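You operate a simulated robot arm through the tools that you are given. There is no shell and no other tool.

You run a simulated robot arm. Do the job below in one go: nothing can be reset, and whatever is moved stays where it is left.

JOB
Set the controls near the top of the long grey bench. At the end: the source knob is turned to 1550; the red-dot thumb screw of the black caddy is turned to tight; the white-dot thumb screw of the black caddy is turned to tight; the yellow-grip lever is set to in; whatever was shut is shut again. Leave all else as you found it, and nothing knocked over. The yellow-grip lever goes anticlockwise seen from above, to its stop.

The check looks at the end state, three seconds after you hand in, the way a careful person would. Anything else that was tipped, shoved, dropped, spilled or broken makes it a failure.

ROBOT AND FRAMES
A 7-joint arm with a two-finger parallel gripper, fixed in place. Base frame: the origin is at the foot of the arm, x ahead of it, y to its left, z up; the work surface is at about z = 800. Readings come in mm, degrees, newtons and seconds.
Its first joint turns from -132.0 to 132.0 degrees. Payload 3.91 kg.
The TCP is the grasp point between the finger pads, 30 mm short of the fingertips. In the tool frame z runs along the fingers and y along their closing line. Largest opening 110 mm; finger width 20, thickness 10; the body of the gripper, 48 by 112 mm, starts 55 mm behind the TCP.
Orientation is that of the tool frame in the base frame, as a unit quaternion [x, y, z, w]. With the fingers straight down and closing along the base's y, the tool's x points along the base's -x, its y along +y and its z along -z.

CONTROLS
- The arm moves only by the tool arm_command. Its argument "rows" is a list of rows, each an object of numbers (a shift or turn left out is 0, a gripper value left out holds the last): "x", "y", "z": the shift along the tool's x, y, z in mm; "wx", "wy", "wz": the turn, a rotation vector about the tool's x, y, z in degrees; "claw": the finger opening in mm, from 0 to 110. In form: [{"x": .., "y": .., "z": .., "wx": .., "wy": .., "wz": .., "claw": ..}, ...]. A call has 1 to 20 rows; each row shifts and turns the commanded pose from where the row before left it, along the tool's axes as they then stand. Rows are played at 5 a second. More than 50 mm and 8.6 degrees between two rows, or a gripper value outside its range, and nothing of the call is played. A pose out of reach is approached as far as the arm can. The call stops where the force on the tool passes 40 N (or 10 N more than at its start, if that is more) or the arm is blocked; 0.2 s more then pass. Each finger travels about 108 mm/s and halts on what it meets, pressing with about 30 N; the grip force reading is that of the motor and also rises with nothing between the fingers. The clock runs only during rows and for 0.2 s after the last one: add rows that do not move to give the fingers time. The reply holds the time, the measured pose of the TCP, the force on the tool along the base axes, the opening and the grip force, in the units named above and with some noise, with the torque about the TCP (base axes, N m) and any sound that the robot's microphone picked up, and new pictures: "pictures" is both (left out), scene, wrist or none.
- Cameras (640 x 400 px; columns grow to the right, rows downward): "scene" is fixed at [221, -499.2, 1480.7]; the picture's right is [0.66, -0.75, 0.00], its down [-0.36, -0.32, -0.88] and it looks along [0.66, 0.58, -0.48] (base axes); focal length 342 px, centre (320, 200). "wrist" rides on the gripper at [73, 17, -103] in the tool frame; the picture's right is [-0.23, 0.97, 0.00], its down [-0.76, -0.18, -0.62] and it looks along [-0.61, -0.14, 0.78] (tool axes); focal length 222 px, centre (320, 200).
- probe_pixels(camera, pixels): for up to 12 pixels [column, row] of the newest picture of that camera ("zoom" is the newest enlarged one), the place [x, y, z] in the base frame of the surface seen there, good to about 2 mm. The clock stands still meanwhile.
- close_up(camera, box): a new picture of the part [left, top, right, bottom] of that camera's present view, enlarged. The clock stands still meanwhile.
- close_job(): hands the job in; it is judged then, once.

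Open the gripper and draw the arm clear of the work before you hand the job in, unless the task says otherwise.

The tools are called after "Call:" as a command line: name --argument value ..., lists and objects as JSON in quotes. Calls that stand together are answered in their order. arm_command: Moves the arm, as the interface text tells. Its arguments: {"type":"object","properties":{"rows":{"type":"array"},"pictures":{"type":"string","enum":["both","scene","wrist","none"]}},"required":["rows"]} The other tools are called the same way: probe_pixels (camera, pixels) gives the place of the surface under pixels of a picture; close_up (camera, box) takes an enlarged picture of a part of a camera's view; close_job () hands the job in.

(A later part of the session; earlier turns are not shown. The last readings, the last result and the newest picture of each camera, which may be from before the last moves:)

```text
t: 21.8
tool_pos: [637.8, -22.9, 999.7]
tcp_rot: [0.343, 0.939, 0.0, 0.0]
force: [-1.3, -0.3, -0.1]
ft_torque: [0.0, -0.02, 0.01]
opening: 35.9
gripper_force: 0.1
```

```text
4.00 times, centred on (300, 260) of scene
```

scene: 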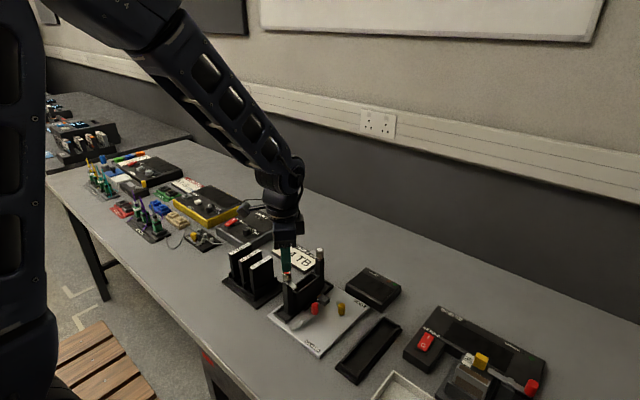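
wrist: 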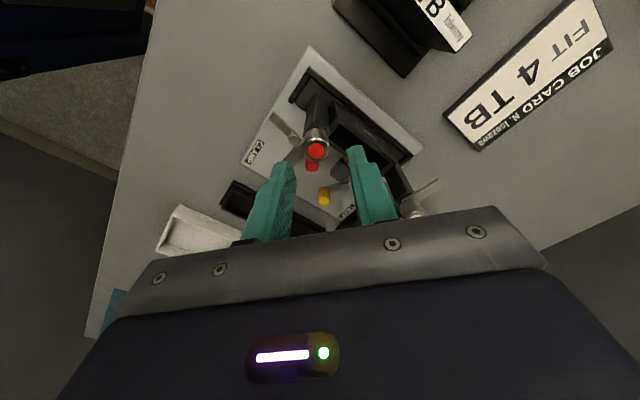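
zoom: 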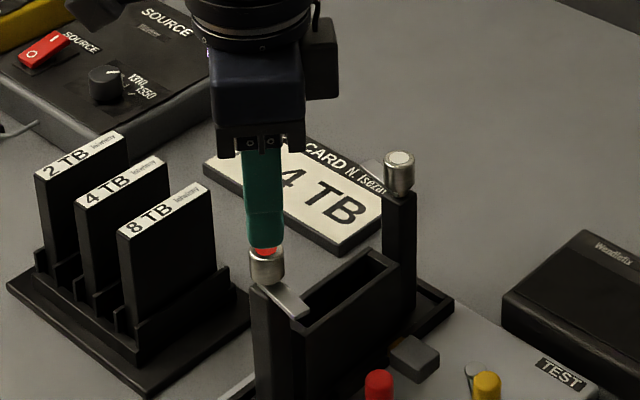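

The knob sits slightly left/low of the finger mid-line. I shift by (-1.8,-2.0) in tool axes, descend to tips just above the knob flag level minus margin, and read again.

Call:
arm_command --rows '[{"x": -1.8, "y": -2.0}, {"z": 12}, {"z": 12}, {"z": 12}, {}, {}, {}]' --pictures "wrist"

Call:
close_up --camera "wrist" --box '[220, 80, 420, 205]'

Call:
close_up --camera "scene" --box '[250, 230, 330, 310]'

```text
t: 23.4
tool_pos: [638.1, -24.1, 964.3]
tcp_rot: [0.342, 0.94, 0.0, 0.0]
force: [0.1, -0.1, -0.3]
ft_torque: [0.01, 0.0, 0.01]
opening: 36.0
gripper_force: 0.0
```

wrist: 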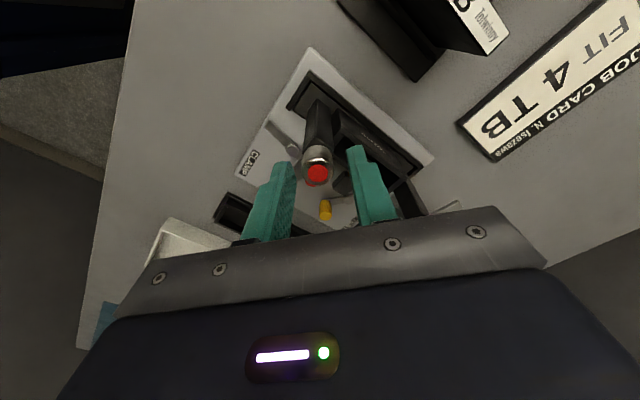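

```text
3.20 times, centred on (320, 142) of wrist
```

zoom: 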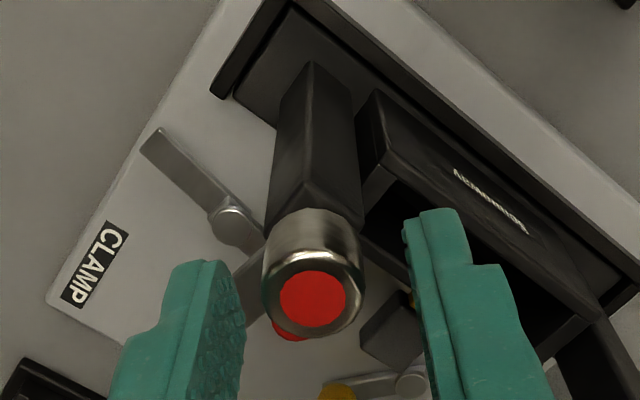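

```text
5.00 times, centred on (290, 270) of scene
```

zoom: 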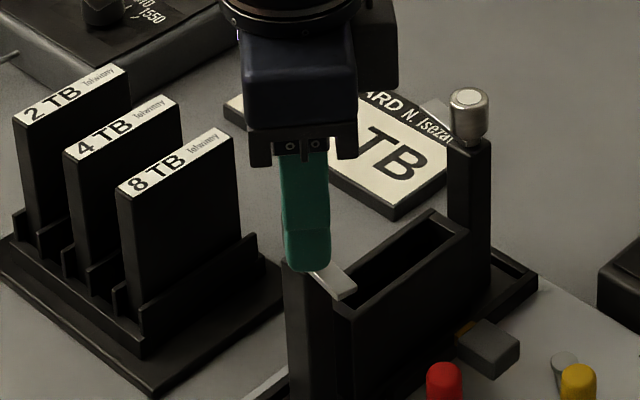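

Tips are ~8 mm above the flag and astride the knob. I shift 1 mm to tool -y and close gradually to 21 mm to detect any one-sided contact.

Call:
arm_command --rows '[{"y": -1.0}, {"claw": 28}, {"claw": 24}, {"claw": 21}, {}]' --pictures "wrist"

Call:
close_up --camera "wrist" --box '[220, 80, 420, 205]'

```text
t: 24.6
tool_pos: [637.8, -24.8, 965.4]
tcp_rot: [0.342, 0.94, 0.0, 0.0]
force: [0.5, 0.6, 0.5]
ft_torque: [0.01, -0.01, 0.02]
opening: 21.1
gripper_force: 0.1
```

wrist: 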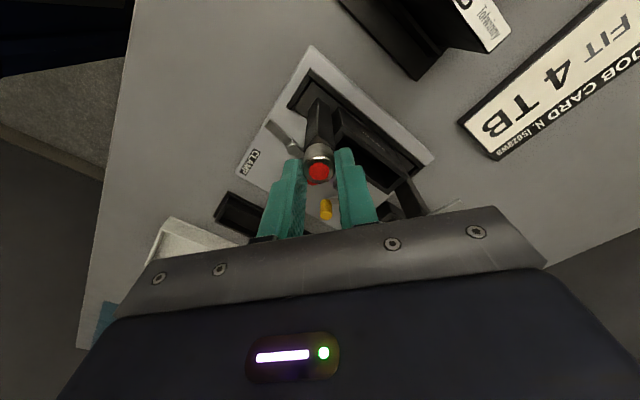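

```text
3.20 times, centred on (320, 142) of wrist
```

zoom: 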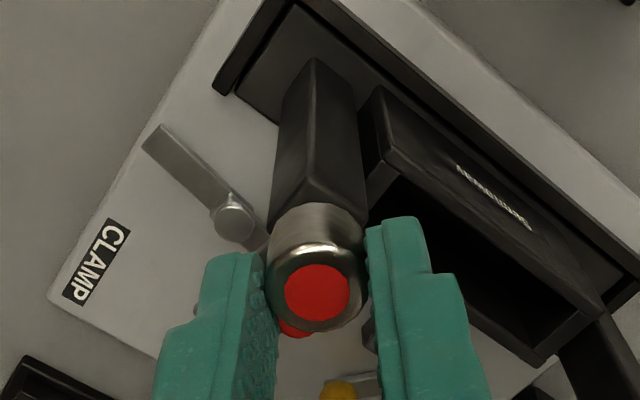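

Well centred with no contact yet. I close to grip, then test a small anticlockwise turn of 5°.

Call:
arm_command --rows '[{"claw": 19}, {"claw": 16}, {"claw": 14}, {}]' --pictures "none"

Call:
arm_command --rows '[{"wz": -2.5}, {"wz": -2.5}, {}, {}]' --pictures "wrist"

Call:
close_up --camera "scene" --box '[250, 230, 330, 310]'

```text
t: 25.6
tool_pos: [637.5, -26.0, 965.1]
tcp_rot: [0.342, 0.94, 0.0, 0.0]
force: [0.9, 0.8, 0.5]
ft_torque: [-0.03, -0.01, -0.01]
opening: 19.2
gripper_force: 30.3
```

```text
t: 26.6
tool_pos: [637.4, -26.5, 964.1]
tcp_rot: [0.301, 0.954, 0.001, 0.001]
force: [2.5, 2.2, 20.5]
ft_torque: [0.33, 0.23, -0.02]
opening: 19.3
gripper_force: 29.8
```

wrist: 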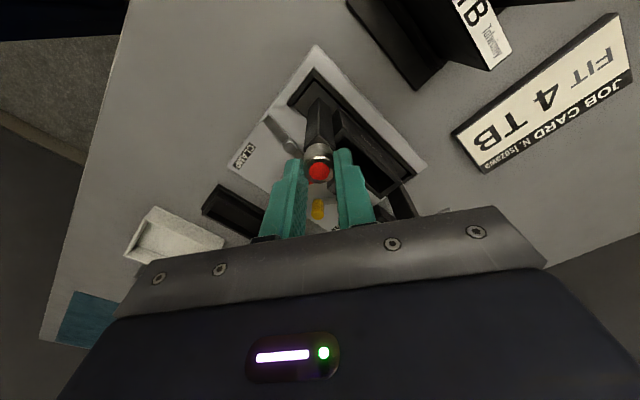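

```text
5.00 times, centred on (290, 270) of scene
```

zoom: 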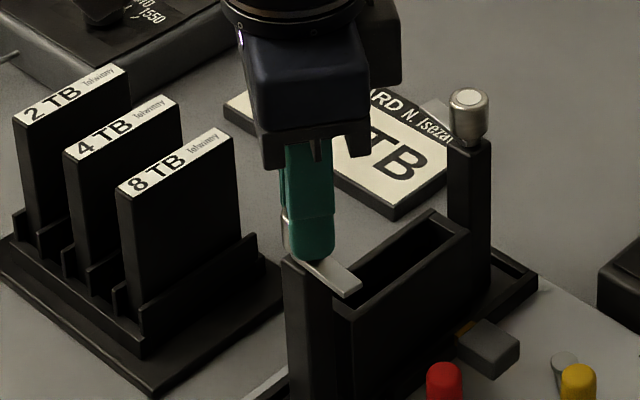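

The flag moved slightly with no stop torque, so it turns anticlockwise; a 20 N vertical load comes from ~1 mm arm sag. I relieve 1 mm and turn on by 10° more.

Call:
arm_command --rows '[{"z": -1.0}, {"wz": -2.5}, {"wz": -2.5}, {"wz": -2.5}, {"wz": -2.5}, {}, {}]' --pictures "wrist"

Call:
close_up --camera "scene" --box '[250, 230, 330, 310]'

```text
t: 28.2
tool_pos: [638.4, -25.0, 965.5]
tcp_rot: [0.216, 0.976, 0.0, 0.001]
force: [-2.2, 1.2, 9.1]
ft_torque: [0.0, 0.02, 0.01]
opening: 19.2
gripper_force: 30.2
```

wrist: 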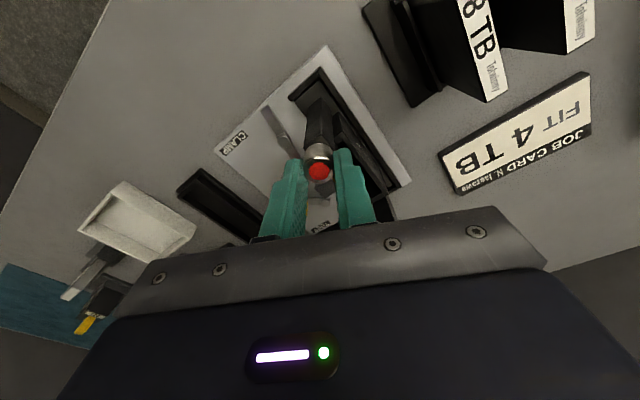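

```text
5.00 times, centred on (290, 270) of scene
```

zoom: 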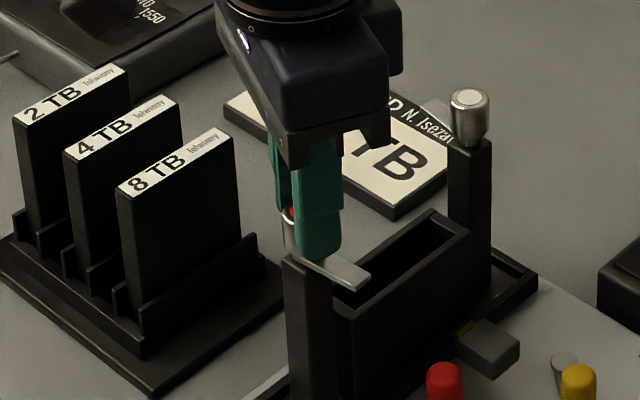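

The flag swings toward the slot freely. I relieve z by 0.5 mm and continue 40° more anticlockwise.

Call:
arm_command --rows '[{"z": -0.4}, {"wz": -4}, {"wz": -4}, {"wz": -4}, {"wz": -4}, {"wz": -4}, {"wz": -4}, {"wz": -4}, {"wz": -4}, {"wz": -4}, {"wz": -4}, {}, {}]' --pictures "wrist"

Call:
close_up --camera "scene" --box '[250, 230, 330, 310]'

```text
t: 31.0
tool_pos: [637.1, -26.2, 965.8]
tcp_rot: [-0.13, 0.991, 0.0, 0.001]
force: [-0.2, 0.8, 0.1]
ft_torque: [0.02, 0.08, -0.01]
opening: 19.2
gripper_force: 29.9
```

wrist: 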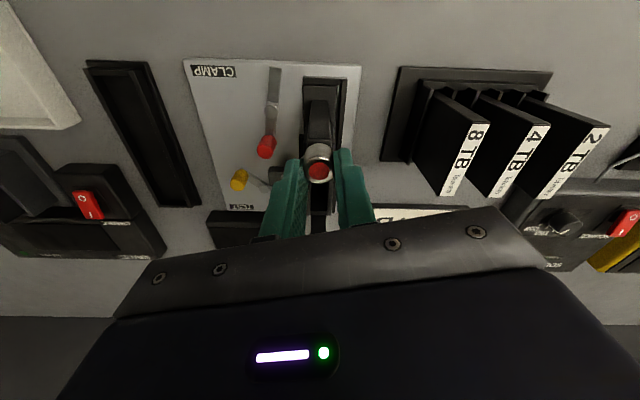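

```text
5.00 times, centred on (290, 270) of scene
```

zoom: 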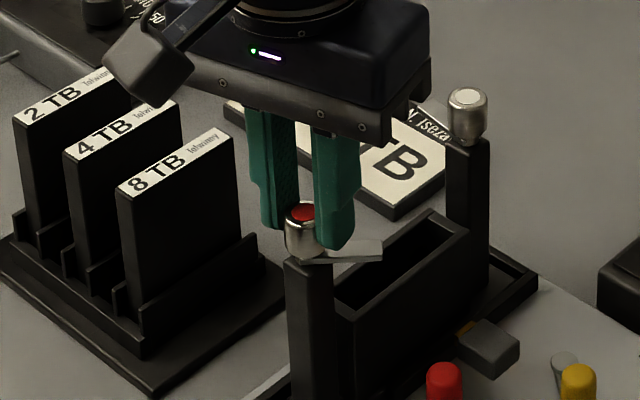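

55° done, flag is swinging over the slot. I continue with 30° more and watch the torque for a stop.

Call:
arm_command --rows '[{"wz": -4}, {"wz": -4}, {"wz": -4}, {"wz": -4}, {"wz": -4}, {"wz": -4}, {"wz": -3}, {"wz": -3}, {}, {}]' --pictures "wrist"

Call:
close_up --camera "scene" --box '[250, 230, 330, 310]'

```text
t: 33.2
tool_pos: [640.1, -25.9, 966.9]
tcp_rot: [-0.382, 0.924, 0.0, 0.0]
force: [-0.6, 1.0, -0.6]
ft_torque: [0.0, 0.13, 0.02]
opening: 19.5
gripper_force: 30.1
```

wrist: 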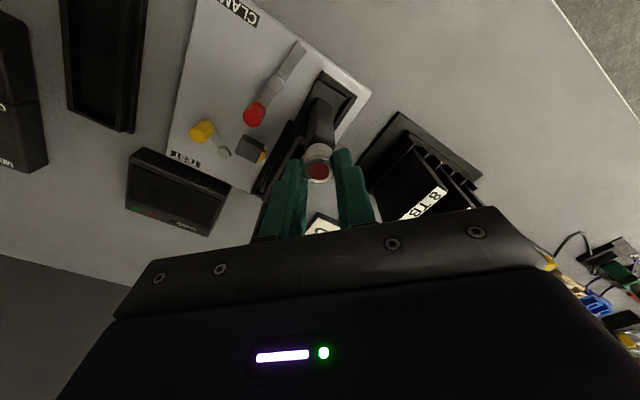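

```text
5.00 times, centred on (290, 270) of scene
```

zoom: 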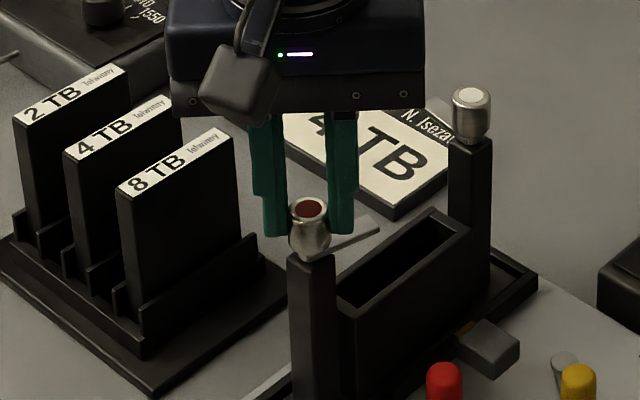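

The white post seems to have shifted a few zoom pixels. I take the same close-up as at the start to compare the caddy position.

Call:
close_up --camera "scene" --box '[270, 240, 370, 302]'

Call:
close_up --camera "scene" --box '[210, 230, 370, 330]'

```text
6.40 times, centred on (320, 271) of scene
```

zoom: 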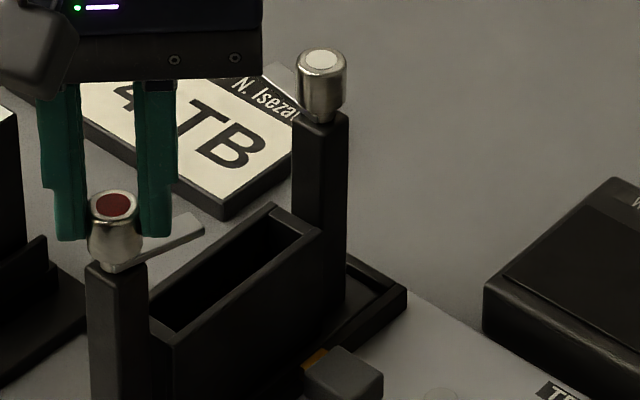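

```text
4.00 times, centred on (290, 280) of scene
```

zoom: 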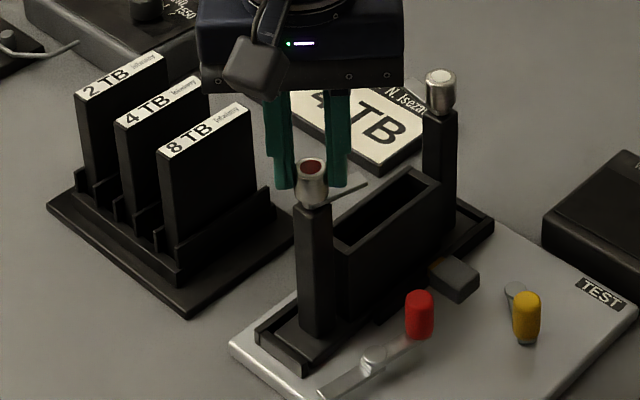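

The tray is unmoved but the red post leans ~1.5 mm toward +x, following the tool's drift (reading x 640). I probe the flag direction, then bring the TCP back to (637.8,-25).

Call:
probe_pixels --camera "zoom" --pixels '[[312, 168], [342, 188], [364, 180], [335, 192], [441, 78], [441, 113], [410, 165], [390, 170]]'

Call:
arm_command --rows '[{"x": 0.65, "y": 1.0, "z": 0.5}, {"x": 0.65, "y": 1.0, "z": 0.5}, {}, {}]' --pictures "wrist"

Call:
close_up --camera "scene" --box '[270, 240, 370, 302]'

```text
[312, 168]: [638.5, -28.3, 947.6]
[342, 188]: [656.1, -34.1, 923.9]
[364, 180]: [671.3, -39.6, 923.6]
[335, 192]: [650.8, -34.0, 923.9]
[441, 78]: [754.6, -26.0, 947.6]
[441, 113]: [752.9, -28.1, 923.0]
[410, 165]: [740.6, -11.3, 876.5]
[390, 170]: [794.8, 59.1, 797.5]
```

```text
t: 34.2
tool_pos: [636.6, -25.2, 964.9]
tcp_rot: [-0.383, 0.924, -0.001, 0.001]
force: [6.0, 5.1, 3.0]
ft_torque: [0.61, -0.76, 0.04]
opening: 19.4
gripper_force: 30.1
```

wrist: 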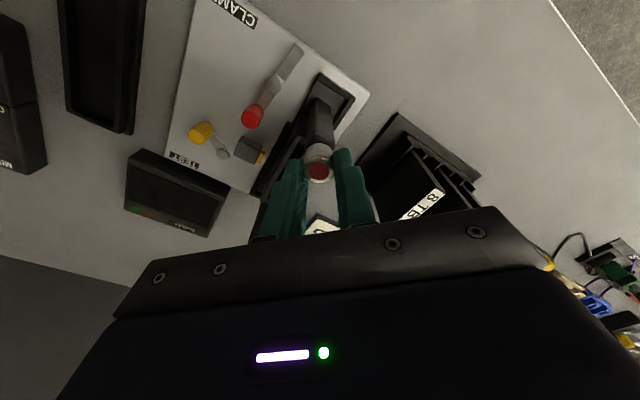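

```text
6.40 times, centred on (320, 271) of scene
```

zoom: 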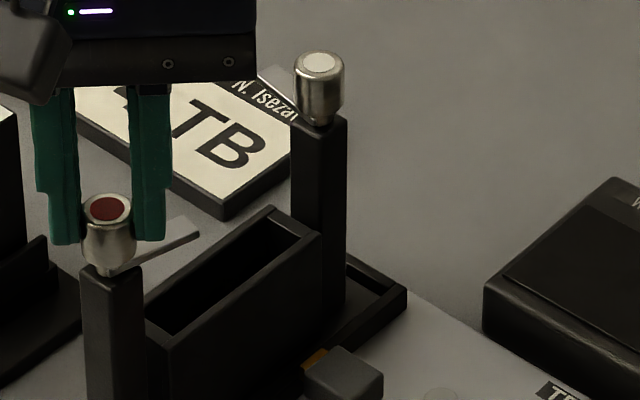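

The caddy is back at its original place. The flag stands at about -15° from the slot axis (it began at ~-100°), so I go on anticlockwise 12° in small steps watching torque.

Call:
arm_command --rows '[{"x": -0.3, "wz": -3}, {"wz": -3}, {"wz": -3}, {"wz": -3}, {}, {}]' --pictures "wrist"

Call:
close_up --camera "scene" --box '[270, 240, 370, 302]'

```text
t: 35.6
tool_pos: [635.8, -25.3, 966.2]
tcp_rot: [-0.477, 0.879, -0.001, 0.0]
force: [-1.4, 4.0, 8.5]
ft_torque: [0.38, -0.06, -0.03]
opening: 19.4
gripper_force: 30.1
```

wrist: 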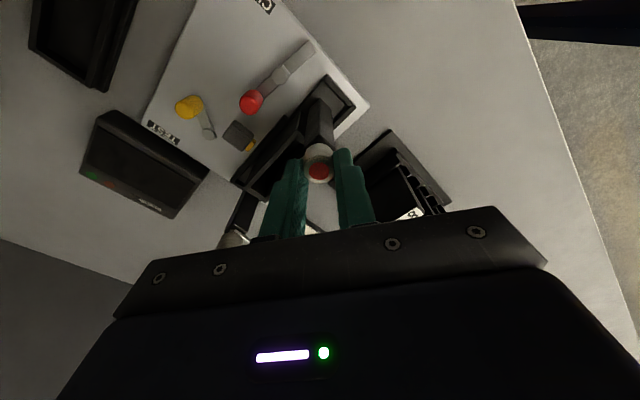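

```text
6.40 times, centred on (320, 271) of scene
```

zoom: 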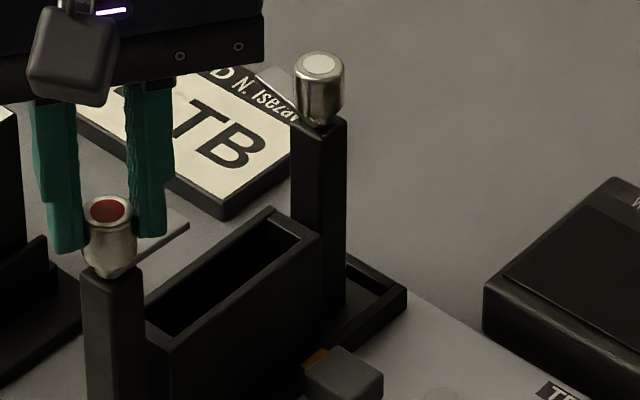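

No stop yet at 97°. I turn on another 8° in small steps.

Call:
arm_command --rows '[{"wz": -2}, {"wz": -2}, {"wz": -2}, {"wz": -2}, {}, {}]' --pictures "wrist"

Call:
close_up --camera "scene" --box '[270, 240, 370, 302]'

```text
t: 37.0
tool_pos: [634.6, -25.6, 964.2]
tcp_rot: [-0.538, 0.843, -0.001, -0.001]
force: [-2.7, 2.4, 14.9]
ft_torque: [-0.01, 0.12, -0.14]
opening: 18.9
gripper_force: 30.4
```

wrist: 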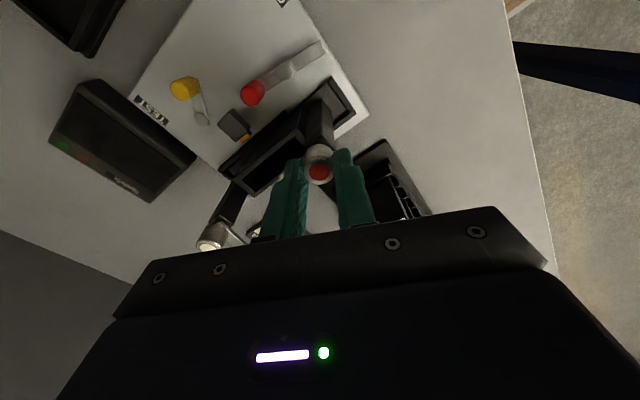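

```text
6.40 times, centred on (320, 271) of scene
```

zoom: 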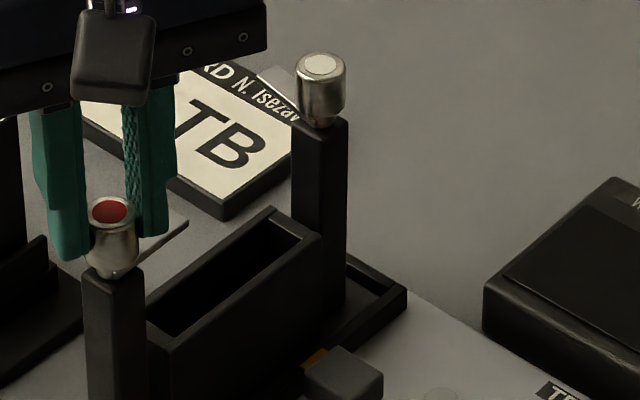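

Torque of -0.14 N m appeared and the flag stopped following: the red screw is at its tight stop, flag along the slot. I open and rise.

Call:
arm_command --rows '[{"claw": 22}, {"claw": 30}, {"claw": 36}, {}, {"z": -15}, {"z": -25}, {"z": -30}, {}, {}]'

Call:
close_up --camera "scene" --box '[210, 230, 370, 330]'

Call:
close_up --camera "wrist" --box '[220, 60, 420, 205]'

```text
t: 39.0
tool_pos: [636.5, -26.8, 1035.3]
tcp_rot: [-0.537, 0.844, 0.0, 0.0]
force: [-1.3, 0.3, 0.0]
ft_torque: [0.03, 0.01, -0.04]
opening: 36.1
gripper_force: 0.0
```

scene: 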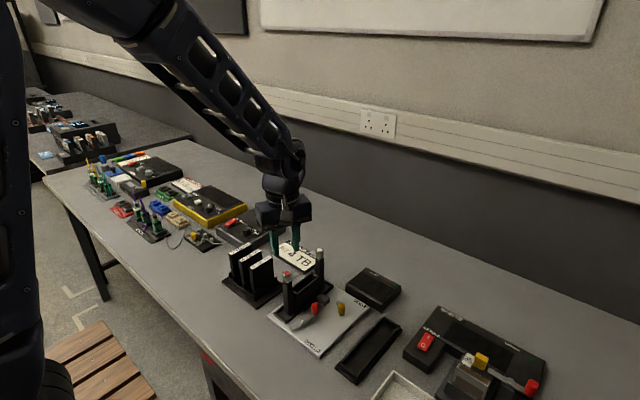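
wrist: 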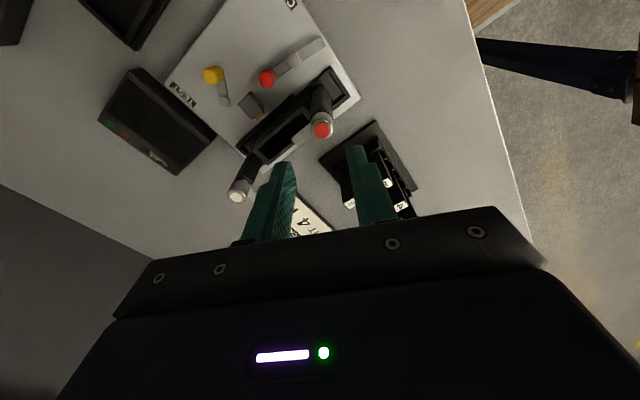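

```text
4.00 times, centred on (290, 280) of scene
```

zoom: 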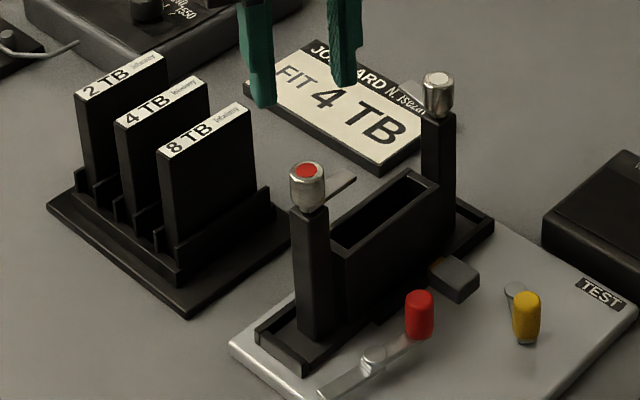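

```text
2.76 times, centred on (320, 132) of wrist
```

zoom: 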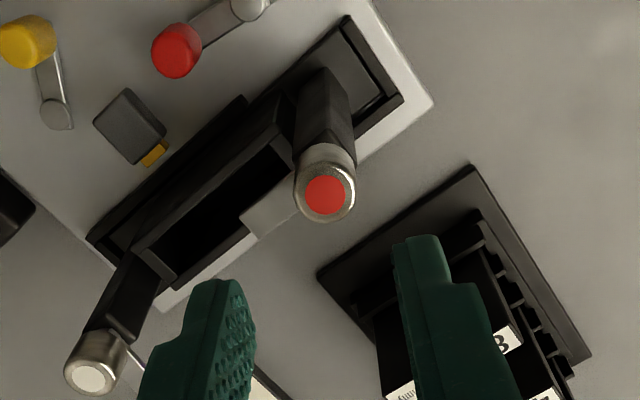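

I probe the flag's tip edge to get its angle.

Call:
probe_pixels --camera "zoom" --pixels '[[243, 219], [258, 234], [251, 226], [275, 196], [290, 213], [325, 194], [90, 378]]'

```text
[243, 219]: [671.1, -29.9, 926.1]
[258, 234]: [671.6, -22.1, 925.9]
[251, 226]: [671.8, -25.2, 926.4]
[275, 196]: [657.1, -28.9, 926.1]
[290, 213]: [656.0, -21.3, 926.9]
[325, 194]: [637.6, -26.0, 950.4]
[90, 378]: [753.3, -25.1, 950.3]
```

Flag lies along the slot (-2°), so red is tight. I turn the tool back clockwise by 105° and move over the white screw at (754.3,-25).

Call:
arm_command --rows '[{"wz": 7.5}, {"wz": 7.5}, {"wz": 7.5}, {"wz": 7.5}, {"wz": 7.5}, {"wz": 7.5}, {"wz": 7.5}, {"wz": 7.5}, {"wz": 7.5}, {"wz": 7.5}, {"wz": 7.5}, {"wz": 7.5}, {"wz": 7.5}, {"wz": 7.5}, {"x": -29.8, "y": 25.4}, {"x": -29.7, "y": 25.4}, {"x": -29.7, "y": 25.4}, {"z": 15}, {"z": 20}, {}]' --pictures "wrist"

Call:
close_up --camera "wrist" --box '[220, 80, 420, 205]'

```text
t: 43.2
tool_pos: [751.7, -25.2, 999.8]
tcp_rot: [0.342, 0.94, -0.001, 0.0]
force: [-0.7, -0.6, 0.5]
ft_torque: [0.0, 0.0, -0.02]
opening: 36.0
gripper_force: 0.1
```

wrist: 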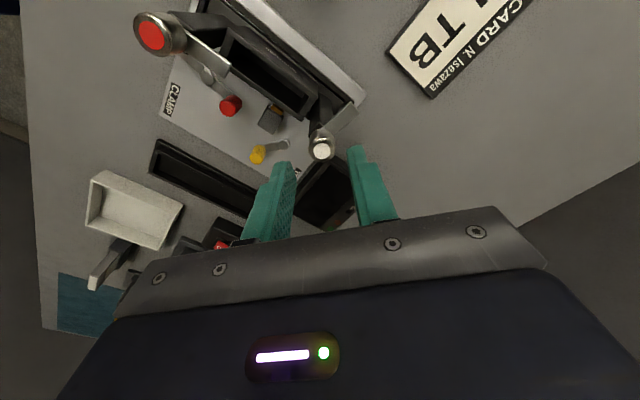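

```text
3.20 times, centred on (320, 142) of wrist
```

zoom: 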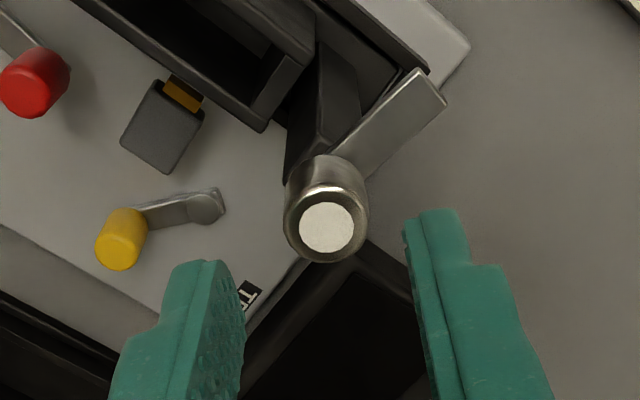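

White knob at zoom (327,228). I correct by (-2.2,+2.0) in tool axes, descend 35 mm and narrow to 21 mm.

Call:
arm_command --rows '[{"x": -2.2, "y": 2.0}, {"z": 12}, {"z": 12}, {"z": 11}, {}, {"claw": 30}, {"claw": 26}, {}]' --pictures "wrist"

Call:
close_up --camera "wrist" --box '[220, 80, 420, 205]'

Call:
close_up --camera "scene" --box '[270, 240, 370, 302]'

```text
t: 45.0
tool_pos: [754.8, -23.8, 965.8]
tcp_rot: [0.342, 0.94, 0.0, 0.001]
force: [-0.6, 0.3, 0.6]
ft_torque: [0.0, -0.04, -0.03]
opening: 25.9
gripper_force: 0.1
```

wrist: 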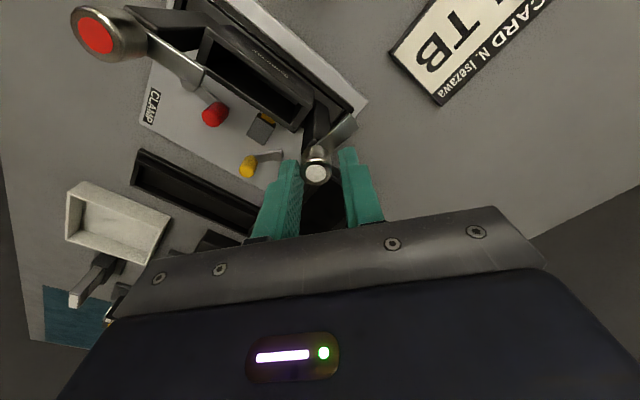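

```text
3.20 times, centred on (320, 142) of wrist
```

zoom: 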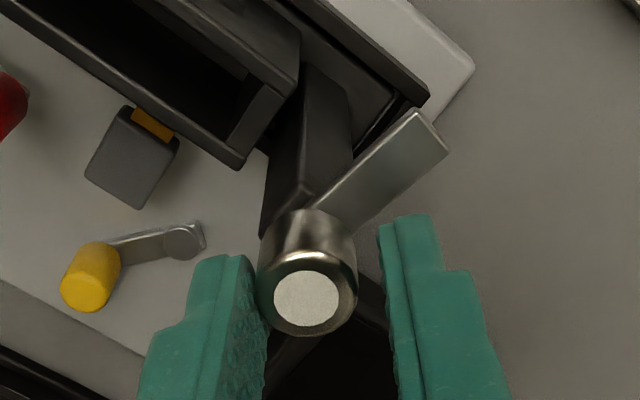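

```text
6.40 times, centred on (320, 271) of scene
```

zoom: 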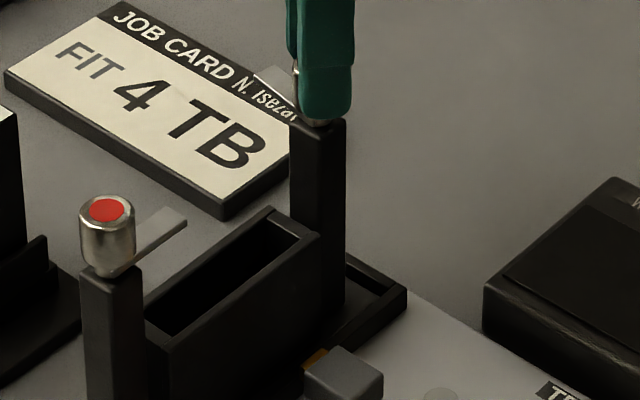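

The knob is ~2 mm to the left of centre; I shift y -2.0, then close to 21 and check the force before gripping.

Call:
arm_command --rows '[{"y": -2.0}, {"claw": 23}, {"claw": 21}, {}]' --pictures "wrist"

Call:
close_up --camera "wrist" --box '[220, 80, 420, 205]'

```text
t: 46.0
tool_pos: [755.5, -25.2, 966.0]
tcp_rot: [0.342, 0.94, -0.001, 0.0]
force: [0.4, 0.6, -0.5]
ft_torque: [-0.01, -0.02, 0.01]
opening: 20.9
gripper_force: 0.1
```

wrist: 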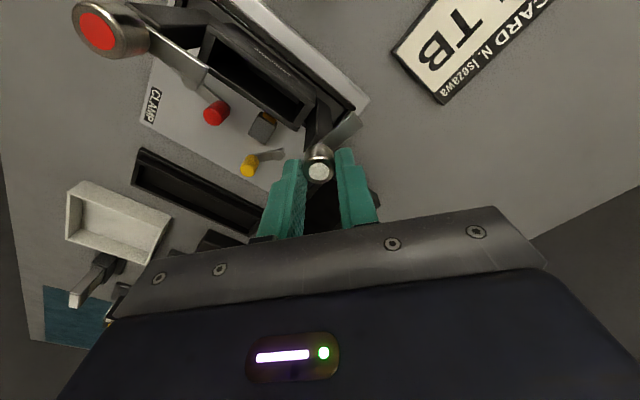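

```text
3.20 times, centred on (320, 142) of wrist
```

zoom: 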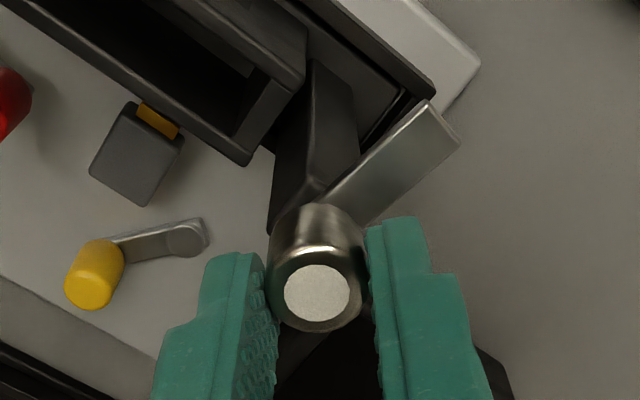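

Centred with no contact force. I grip and turn anticlockwise 40° in 4° rows.

Call:
arm_command --rows '[{"claw": 19}, {"claw": 16}, {"claw": 14}, {}, {"wz": -3}, {"wz": -3}, {"wz": -3}, {"wz": -3}, {"wz": -4}, {"wz": -4}, {"wz": -4}, {"wz": -4}, {"wz": -4}, {"wz": -4}, {"wz": -4}, {}, {}]' --pictures "wrist"

Call:
close_up --camera "scene" --box '[270, 240, 370, 302]'

```text
t: 49.6
tool_pos: [754.8, -25.9, 965.2]
tcp_rot: [0.0, 1.0, 0.0, 0.001]
force: [4.1, 3.6, 17.6]
ft_torque: [0.17, -0.15, 0.02]
opening: 19.4
gripper_force: 29.9
```

wrist: 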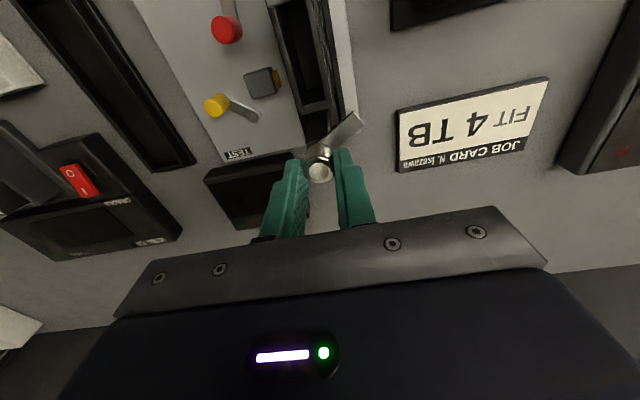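

```text
6.40 times, centred on (320, 271) of scene
```

zoom: 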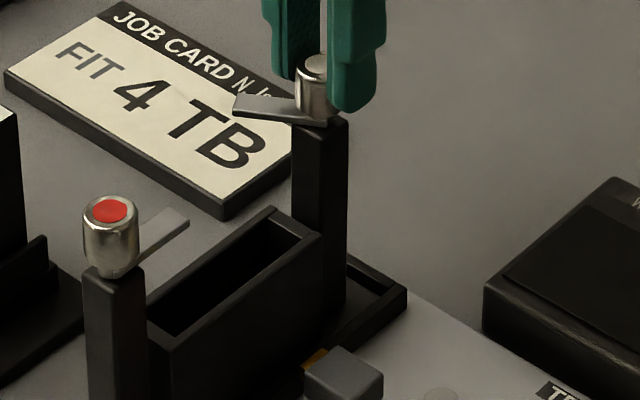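

The white flag follows (40° done). I relieve the 17 N downward push with z -0.8 and continue 32°.

Call:
arm_command --rows '[{"z": -0.8}, {"wz": -4}, {"wz": -4}, {"wz": -4}, {"wz": -4}, {"wz": -4}, {"wz": -4}, {"wz": -4}, {"wz": -4}, {}, {}]' --pictures "wrist"

Call:
close_up --camera "scene" --box '[270, 240, 370, 302]'

```text
t: 52.0
tool_pos: [754.8, -24.8, 965.4]
tcp_rot: [-0.275, 0.961, 0.0, -0.001]
force: [2.3, 1.2, 1.7]
ft_torque: [0.01, 0.11, 0.02]
opening: 19.2
gripper_force: 29.8
```

wrist: 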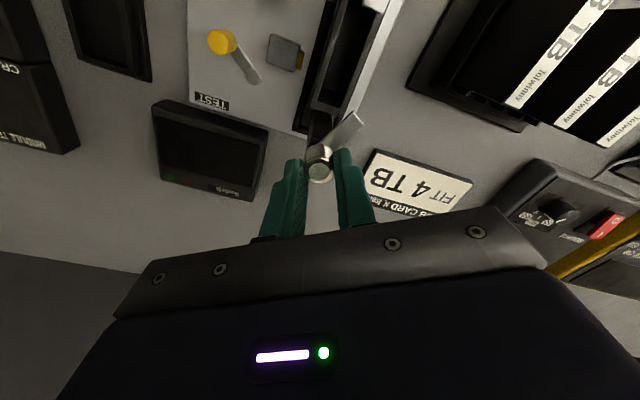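

```text
6.40 times, centred on (320, 271) of scene
```

zoom: 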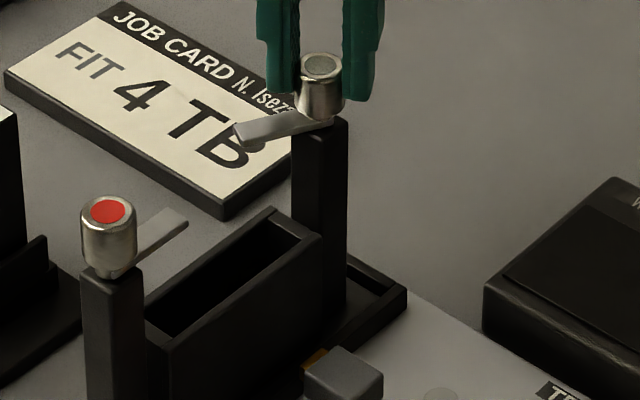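

72° done, forces low and caddy in place. I continue 24° more, finishing in small steps.

Call:
arm_command --rows '[{"wz": -4}, {"wz": -4}, {"wz": -4}, {"wz": -4}, {"wz": -4}, {"wz": -4}, {}, {}]' --pictures "wrist"

Call:
close_up --camera "scene" --box '[270, 240, 370, 302]'

```text
t: 53.8
tool_pos: [755.9, -23.9, 966.0]
tcp_rot: [-0.47, 0.883, 0.0, -0.001]
force: [0.2, 0.9, -0.5]
ft_torque: [0.08, -0.05, 0.0]
opening: 19.3
gripper_force: 30.1
```

wrist: 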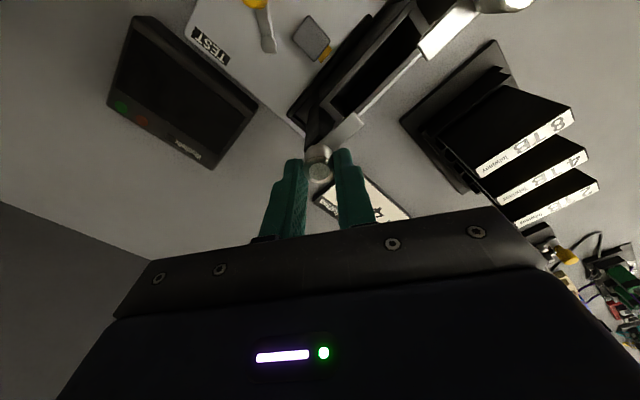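

```text
6.40 times, centred on (320, 271) of scene
```

zoom: 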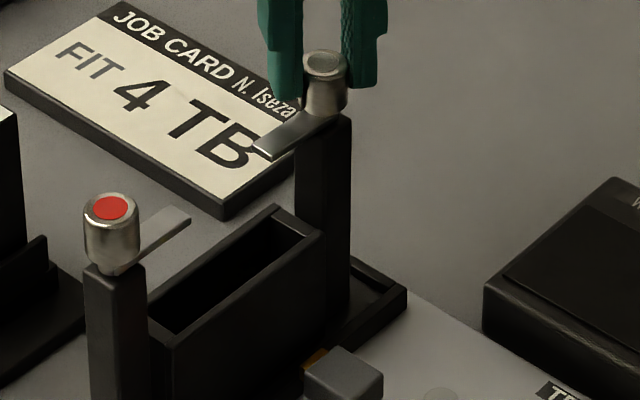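

96° done; caddy follows by ~1 mm, so I bring the TCP back 1 mm and go on with 10° in 2° steps to the stop.

Call:
arm_command --rows '[{"x": 0.8, "y": 0.5, "z": 0.5}, {"wz": -2}, {"wz": -2}, {"wz": -2}, {"wz": -2}, {"wz": -2}, {}, {}]' --pictures "wrist"

Call:
close_up --camera "scene" --box '[270, 240, 370, 302]'

```text
t: 55.6
tool_pos: [754.7, -26.5, 965.4]
tcp_rot: [-0.544, 0.839, 0.001, 0.0]
force: [-2.1, -0.2, 1.7]
ft_torque: [-0.15, 0.14, -0.15]
opening: 19.2
gripper_force: 30.4
```

wrist: 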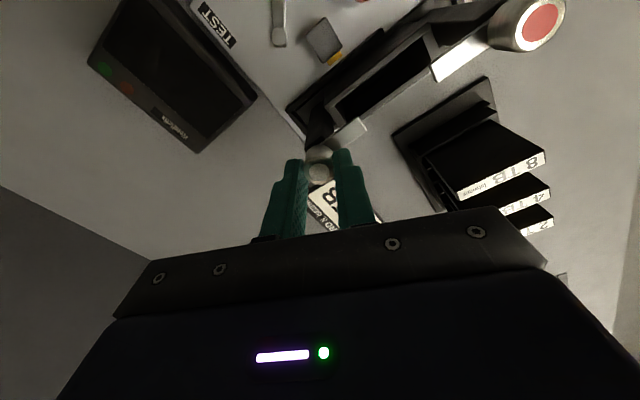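

```text
6.40 times, centred on (320, 271) of scene
```

zoom: 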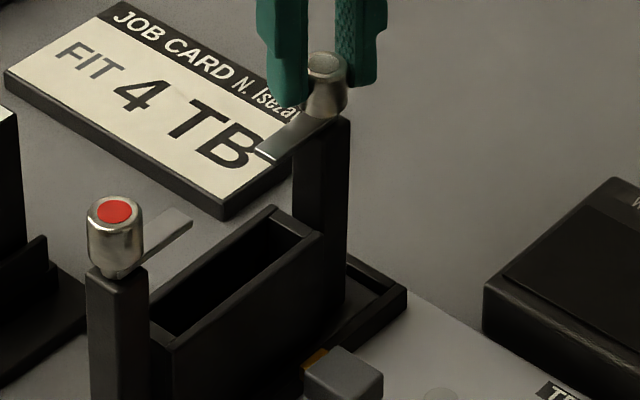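

Stop torque again (-0.15 N m) at ~106°, flag over the slot. I release, rise, and check caddy position.

Call:
arm_command --rows '[{"claw": 22}, {"claw": 30}, {"claw": 36}, {}, {"z": -15}, {"z": -25}, {"z": -30}, {}, {}]'

Call:
close_up --camera "scene" --box '[270, 240, 370, 302]'

Call:
close_up --camera "scene" --box '[210, 230, 370, 330]'

Call:
close_up --camera "wrist" --box '[240, 0, 440, 175]'

```text
t: 57.6
tool_pos: [754.7, -24.5, 1033.9]
tcp_rot: [-0.545, 0.839, 0.0, 0.0]
force: [0.3, -0.4, 0.1]
ft_torque: [-0.03, 0.0, -0.03]
opening: 36.2
gripper_force: 0.1
```

scene: 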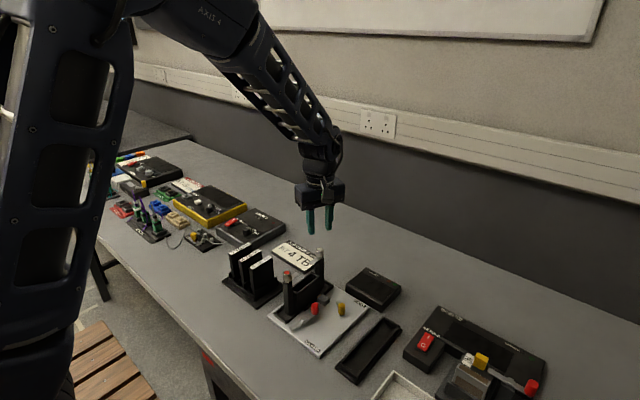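
wrist: 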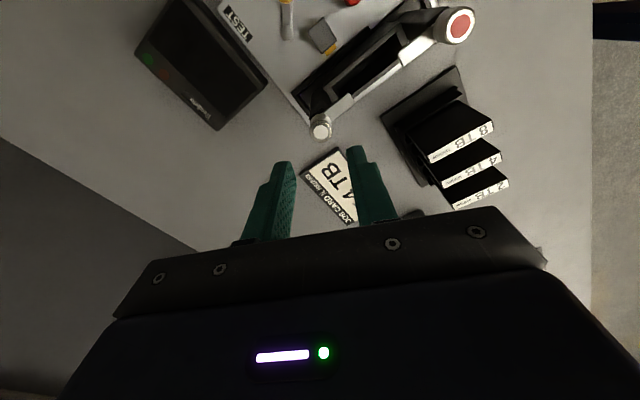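

```text
6.40 times, centred on (320, 271) of scene
```

zoom: 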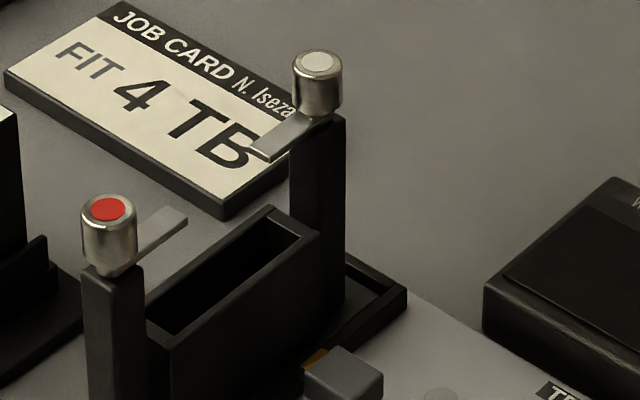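

```text
4.00 times, centred on (290, 280) of scene
```

zoom: 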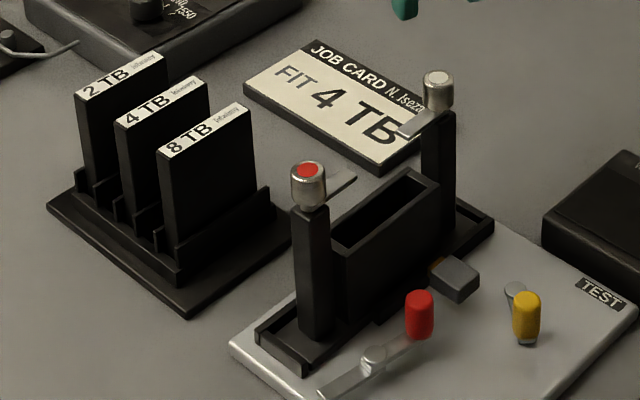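

```text
2.29 times, centred on (340, 88) of wrist
```

zoom: 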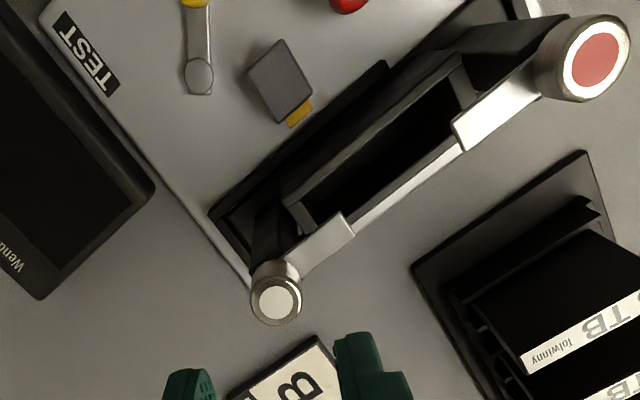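

The caddy has settled back in place, both flags point at each other over the slot. I probe the white and red flags for angle.

Call:
probe_pixels --camera "zoom" --pixels '[[343, 214], [353, 232], [305, 242], [318, 260], [277, 300], [457, 128], [466, 145], [520, 80], [590, 60], [528, 100]]'

```text
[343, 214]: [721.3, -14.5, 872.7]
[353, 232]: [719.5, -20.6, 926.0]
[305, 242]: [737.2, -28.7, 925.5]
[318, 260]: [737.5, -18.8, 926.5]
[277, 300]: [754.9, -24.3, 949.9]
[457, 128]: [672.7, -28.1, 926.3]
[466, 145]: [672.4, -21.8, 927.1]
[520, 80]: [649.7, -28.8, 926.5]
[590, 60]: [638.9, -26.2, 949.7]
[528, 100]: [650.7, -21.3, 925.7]
```

Both flags lie along the slot (tight). Next the yellow lever: grip near (720,-120), pivot (748,-98). I rotate to yaw ~38° so the closing line is tangent to its arc and move above it.

Call:
arm_command --rows '[{"wz": 7}, {"wz": 7}, {"wz": 7}, {"wz": 7}, {"x": 28.7, "y": -18}, {"x": 28.7, "y": -18}, {"x": 28.7, "y": -18}, {"z": 20}, {"z": 20}, {"z": 20}, {"z": 20}, {}, {}]'

Call:
close_up --camera "wrist" --box '[220, 40, 420, 205]'

Call:
close_up --camera "scene" --box '[290, 240, 390, 340]'

```text
t: 60.4
tool_pos: [720.0, -122.3, 956.3]
tcp_rot: [-0.325, 0.946, 0.0, 0.0]
force: [0.0, -0.5, -0.3]
ft_torque: [-0.02, 0.03, 0.01]
opening: 36.0
gripper_force: 0.0
```

scene: 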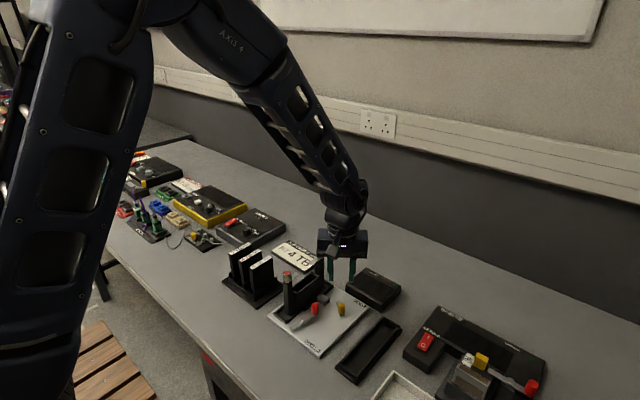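
wrist: 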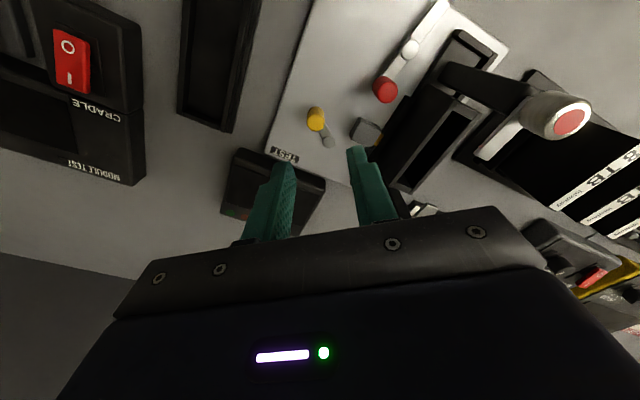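

```text
2.42 times, centred on (320, 122) of wrist
```

zoom: 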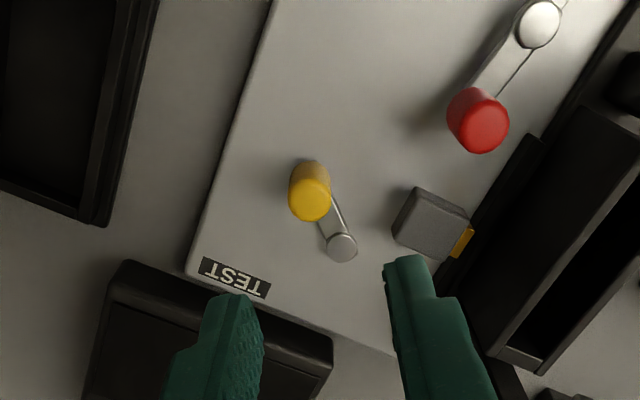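

```text
4.00 times, centred on (340, 290) of scene
```

zoom: 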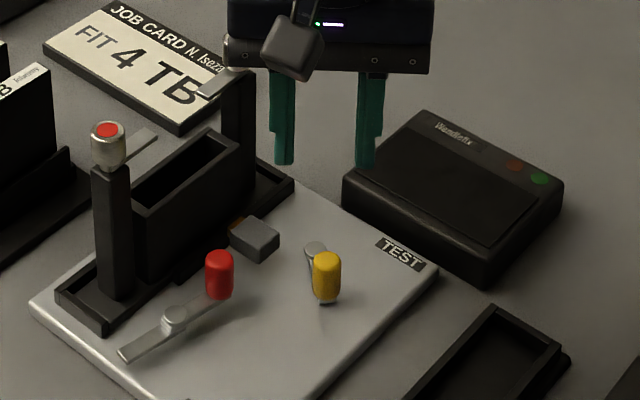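

I probe the yellow grip, its pivot, the lever bar and nearby obstacles in this wrist view.

Call:
close_up --camera "wrist" --box '[270, 80, 390, 165]'

Call:
probe_pixels --camera "wrist" --pixels '[[317, 123], [310, 122], [324, 123], [316, 113], [328, 140], [323, 133], [290, 156], [260, 160], [325, 180], [367, 131], [384, 90], [240, 150]]'

```text
4.71 times, centred on (330, 122) of wrist
```

zoom: 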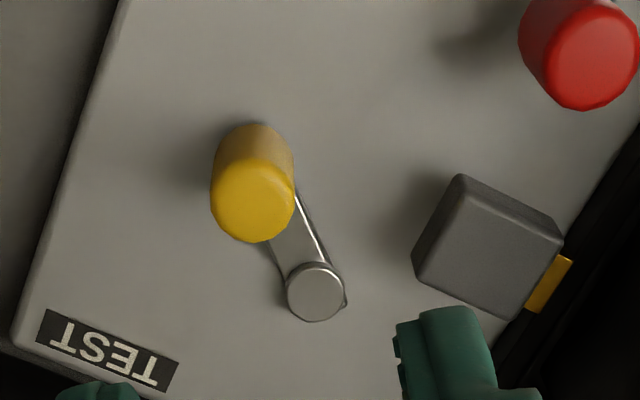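

```text
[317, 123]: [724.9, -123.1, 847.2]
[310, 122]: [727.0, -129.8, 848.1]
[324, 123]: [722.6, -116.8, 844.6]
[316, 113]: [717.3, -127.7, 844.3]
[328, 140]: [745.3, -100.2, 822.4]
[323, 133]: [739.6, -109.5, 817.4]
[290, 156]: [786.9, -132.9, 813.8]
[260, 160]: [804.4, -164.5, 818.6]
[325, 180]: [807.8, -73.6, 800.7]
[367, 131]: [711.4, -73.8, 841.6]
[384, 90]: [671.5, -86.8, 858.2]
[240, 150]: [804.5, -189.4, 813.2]
```

I probe the grip's outline in this zoom for its centre, plus plug corners and the black box.

Call:
probe_pixels --camera "zoom" --pixels '[[252, 168], [252, 236], [216, 205], [290, 205], [252, 202], [315, 290], [290, 292], [343, 292], [415, 245], [505, 312], [285, 235], [60, 365]]'

Call:
probe_pixels --camera "scene" --pixels '[[430, 289], [345, 285], [395, 300], [375, 270], [350, 290], [378, 306], [460, 300]]'

```text
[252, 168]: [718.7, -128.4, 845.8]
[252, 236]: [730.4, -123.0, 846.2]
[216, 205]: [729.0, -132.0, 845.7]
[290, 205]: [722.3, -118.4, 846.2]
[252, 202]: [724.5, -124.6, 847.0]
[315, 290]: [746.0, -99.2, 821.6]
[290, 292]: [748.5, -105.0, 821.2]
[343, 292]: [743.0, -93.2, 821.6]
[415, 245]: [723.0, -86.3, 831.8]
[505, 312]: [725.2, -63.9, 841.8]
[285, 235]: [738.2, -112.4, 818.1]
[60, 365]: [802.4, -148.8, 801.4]
```

```text
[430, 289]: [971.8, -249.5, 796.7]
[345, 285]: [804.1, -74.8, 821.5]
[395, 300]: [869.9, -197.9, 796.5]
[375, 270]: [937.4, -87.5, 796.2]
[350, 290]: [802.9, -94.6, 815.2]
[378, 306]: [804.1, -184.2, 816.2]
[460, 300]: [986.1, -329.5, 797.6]
```

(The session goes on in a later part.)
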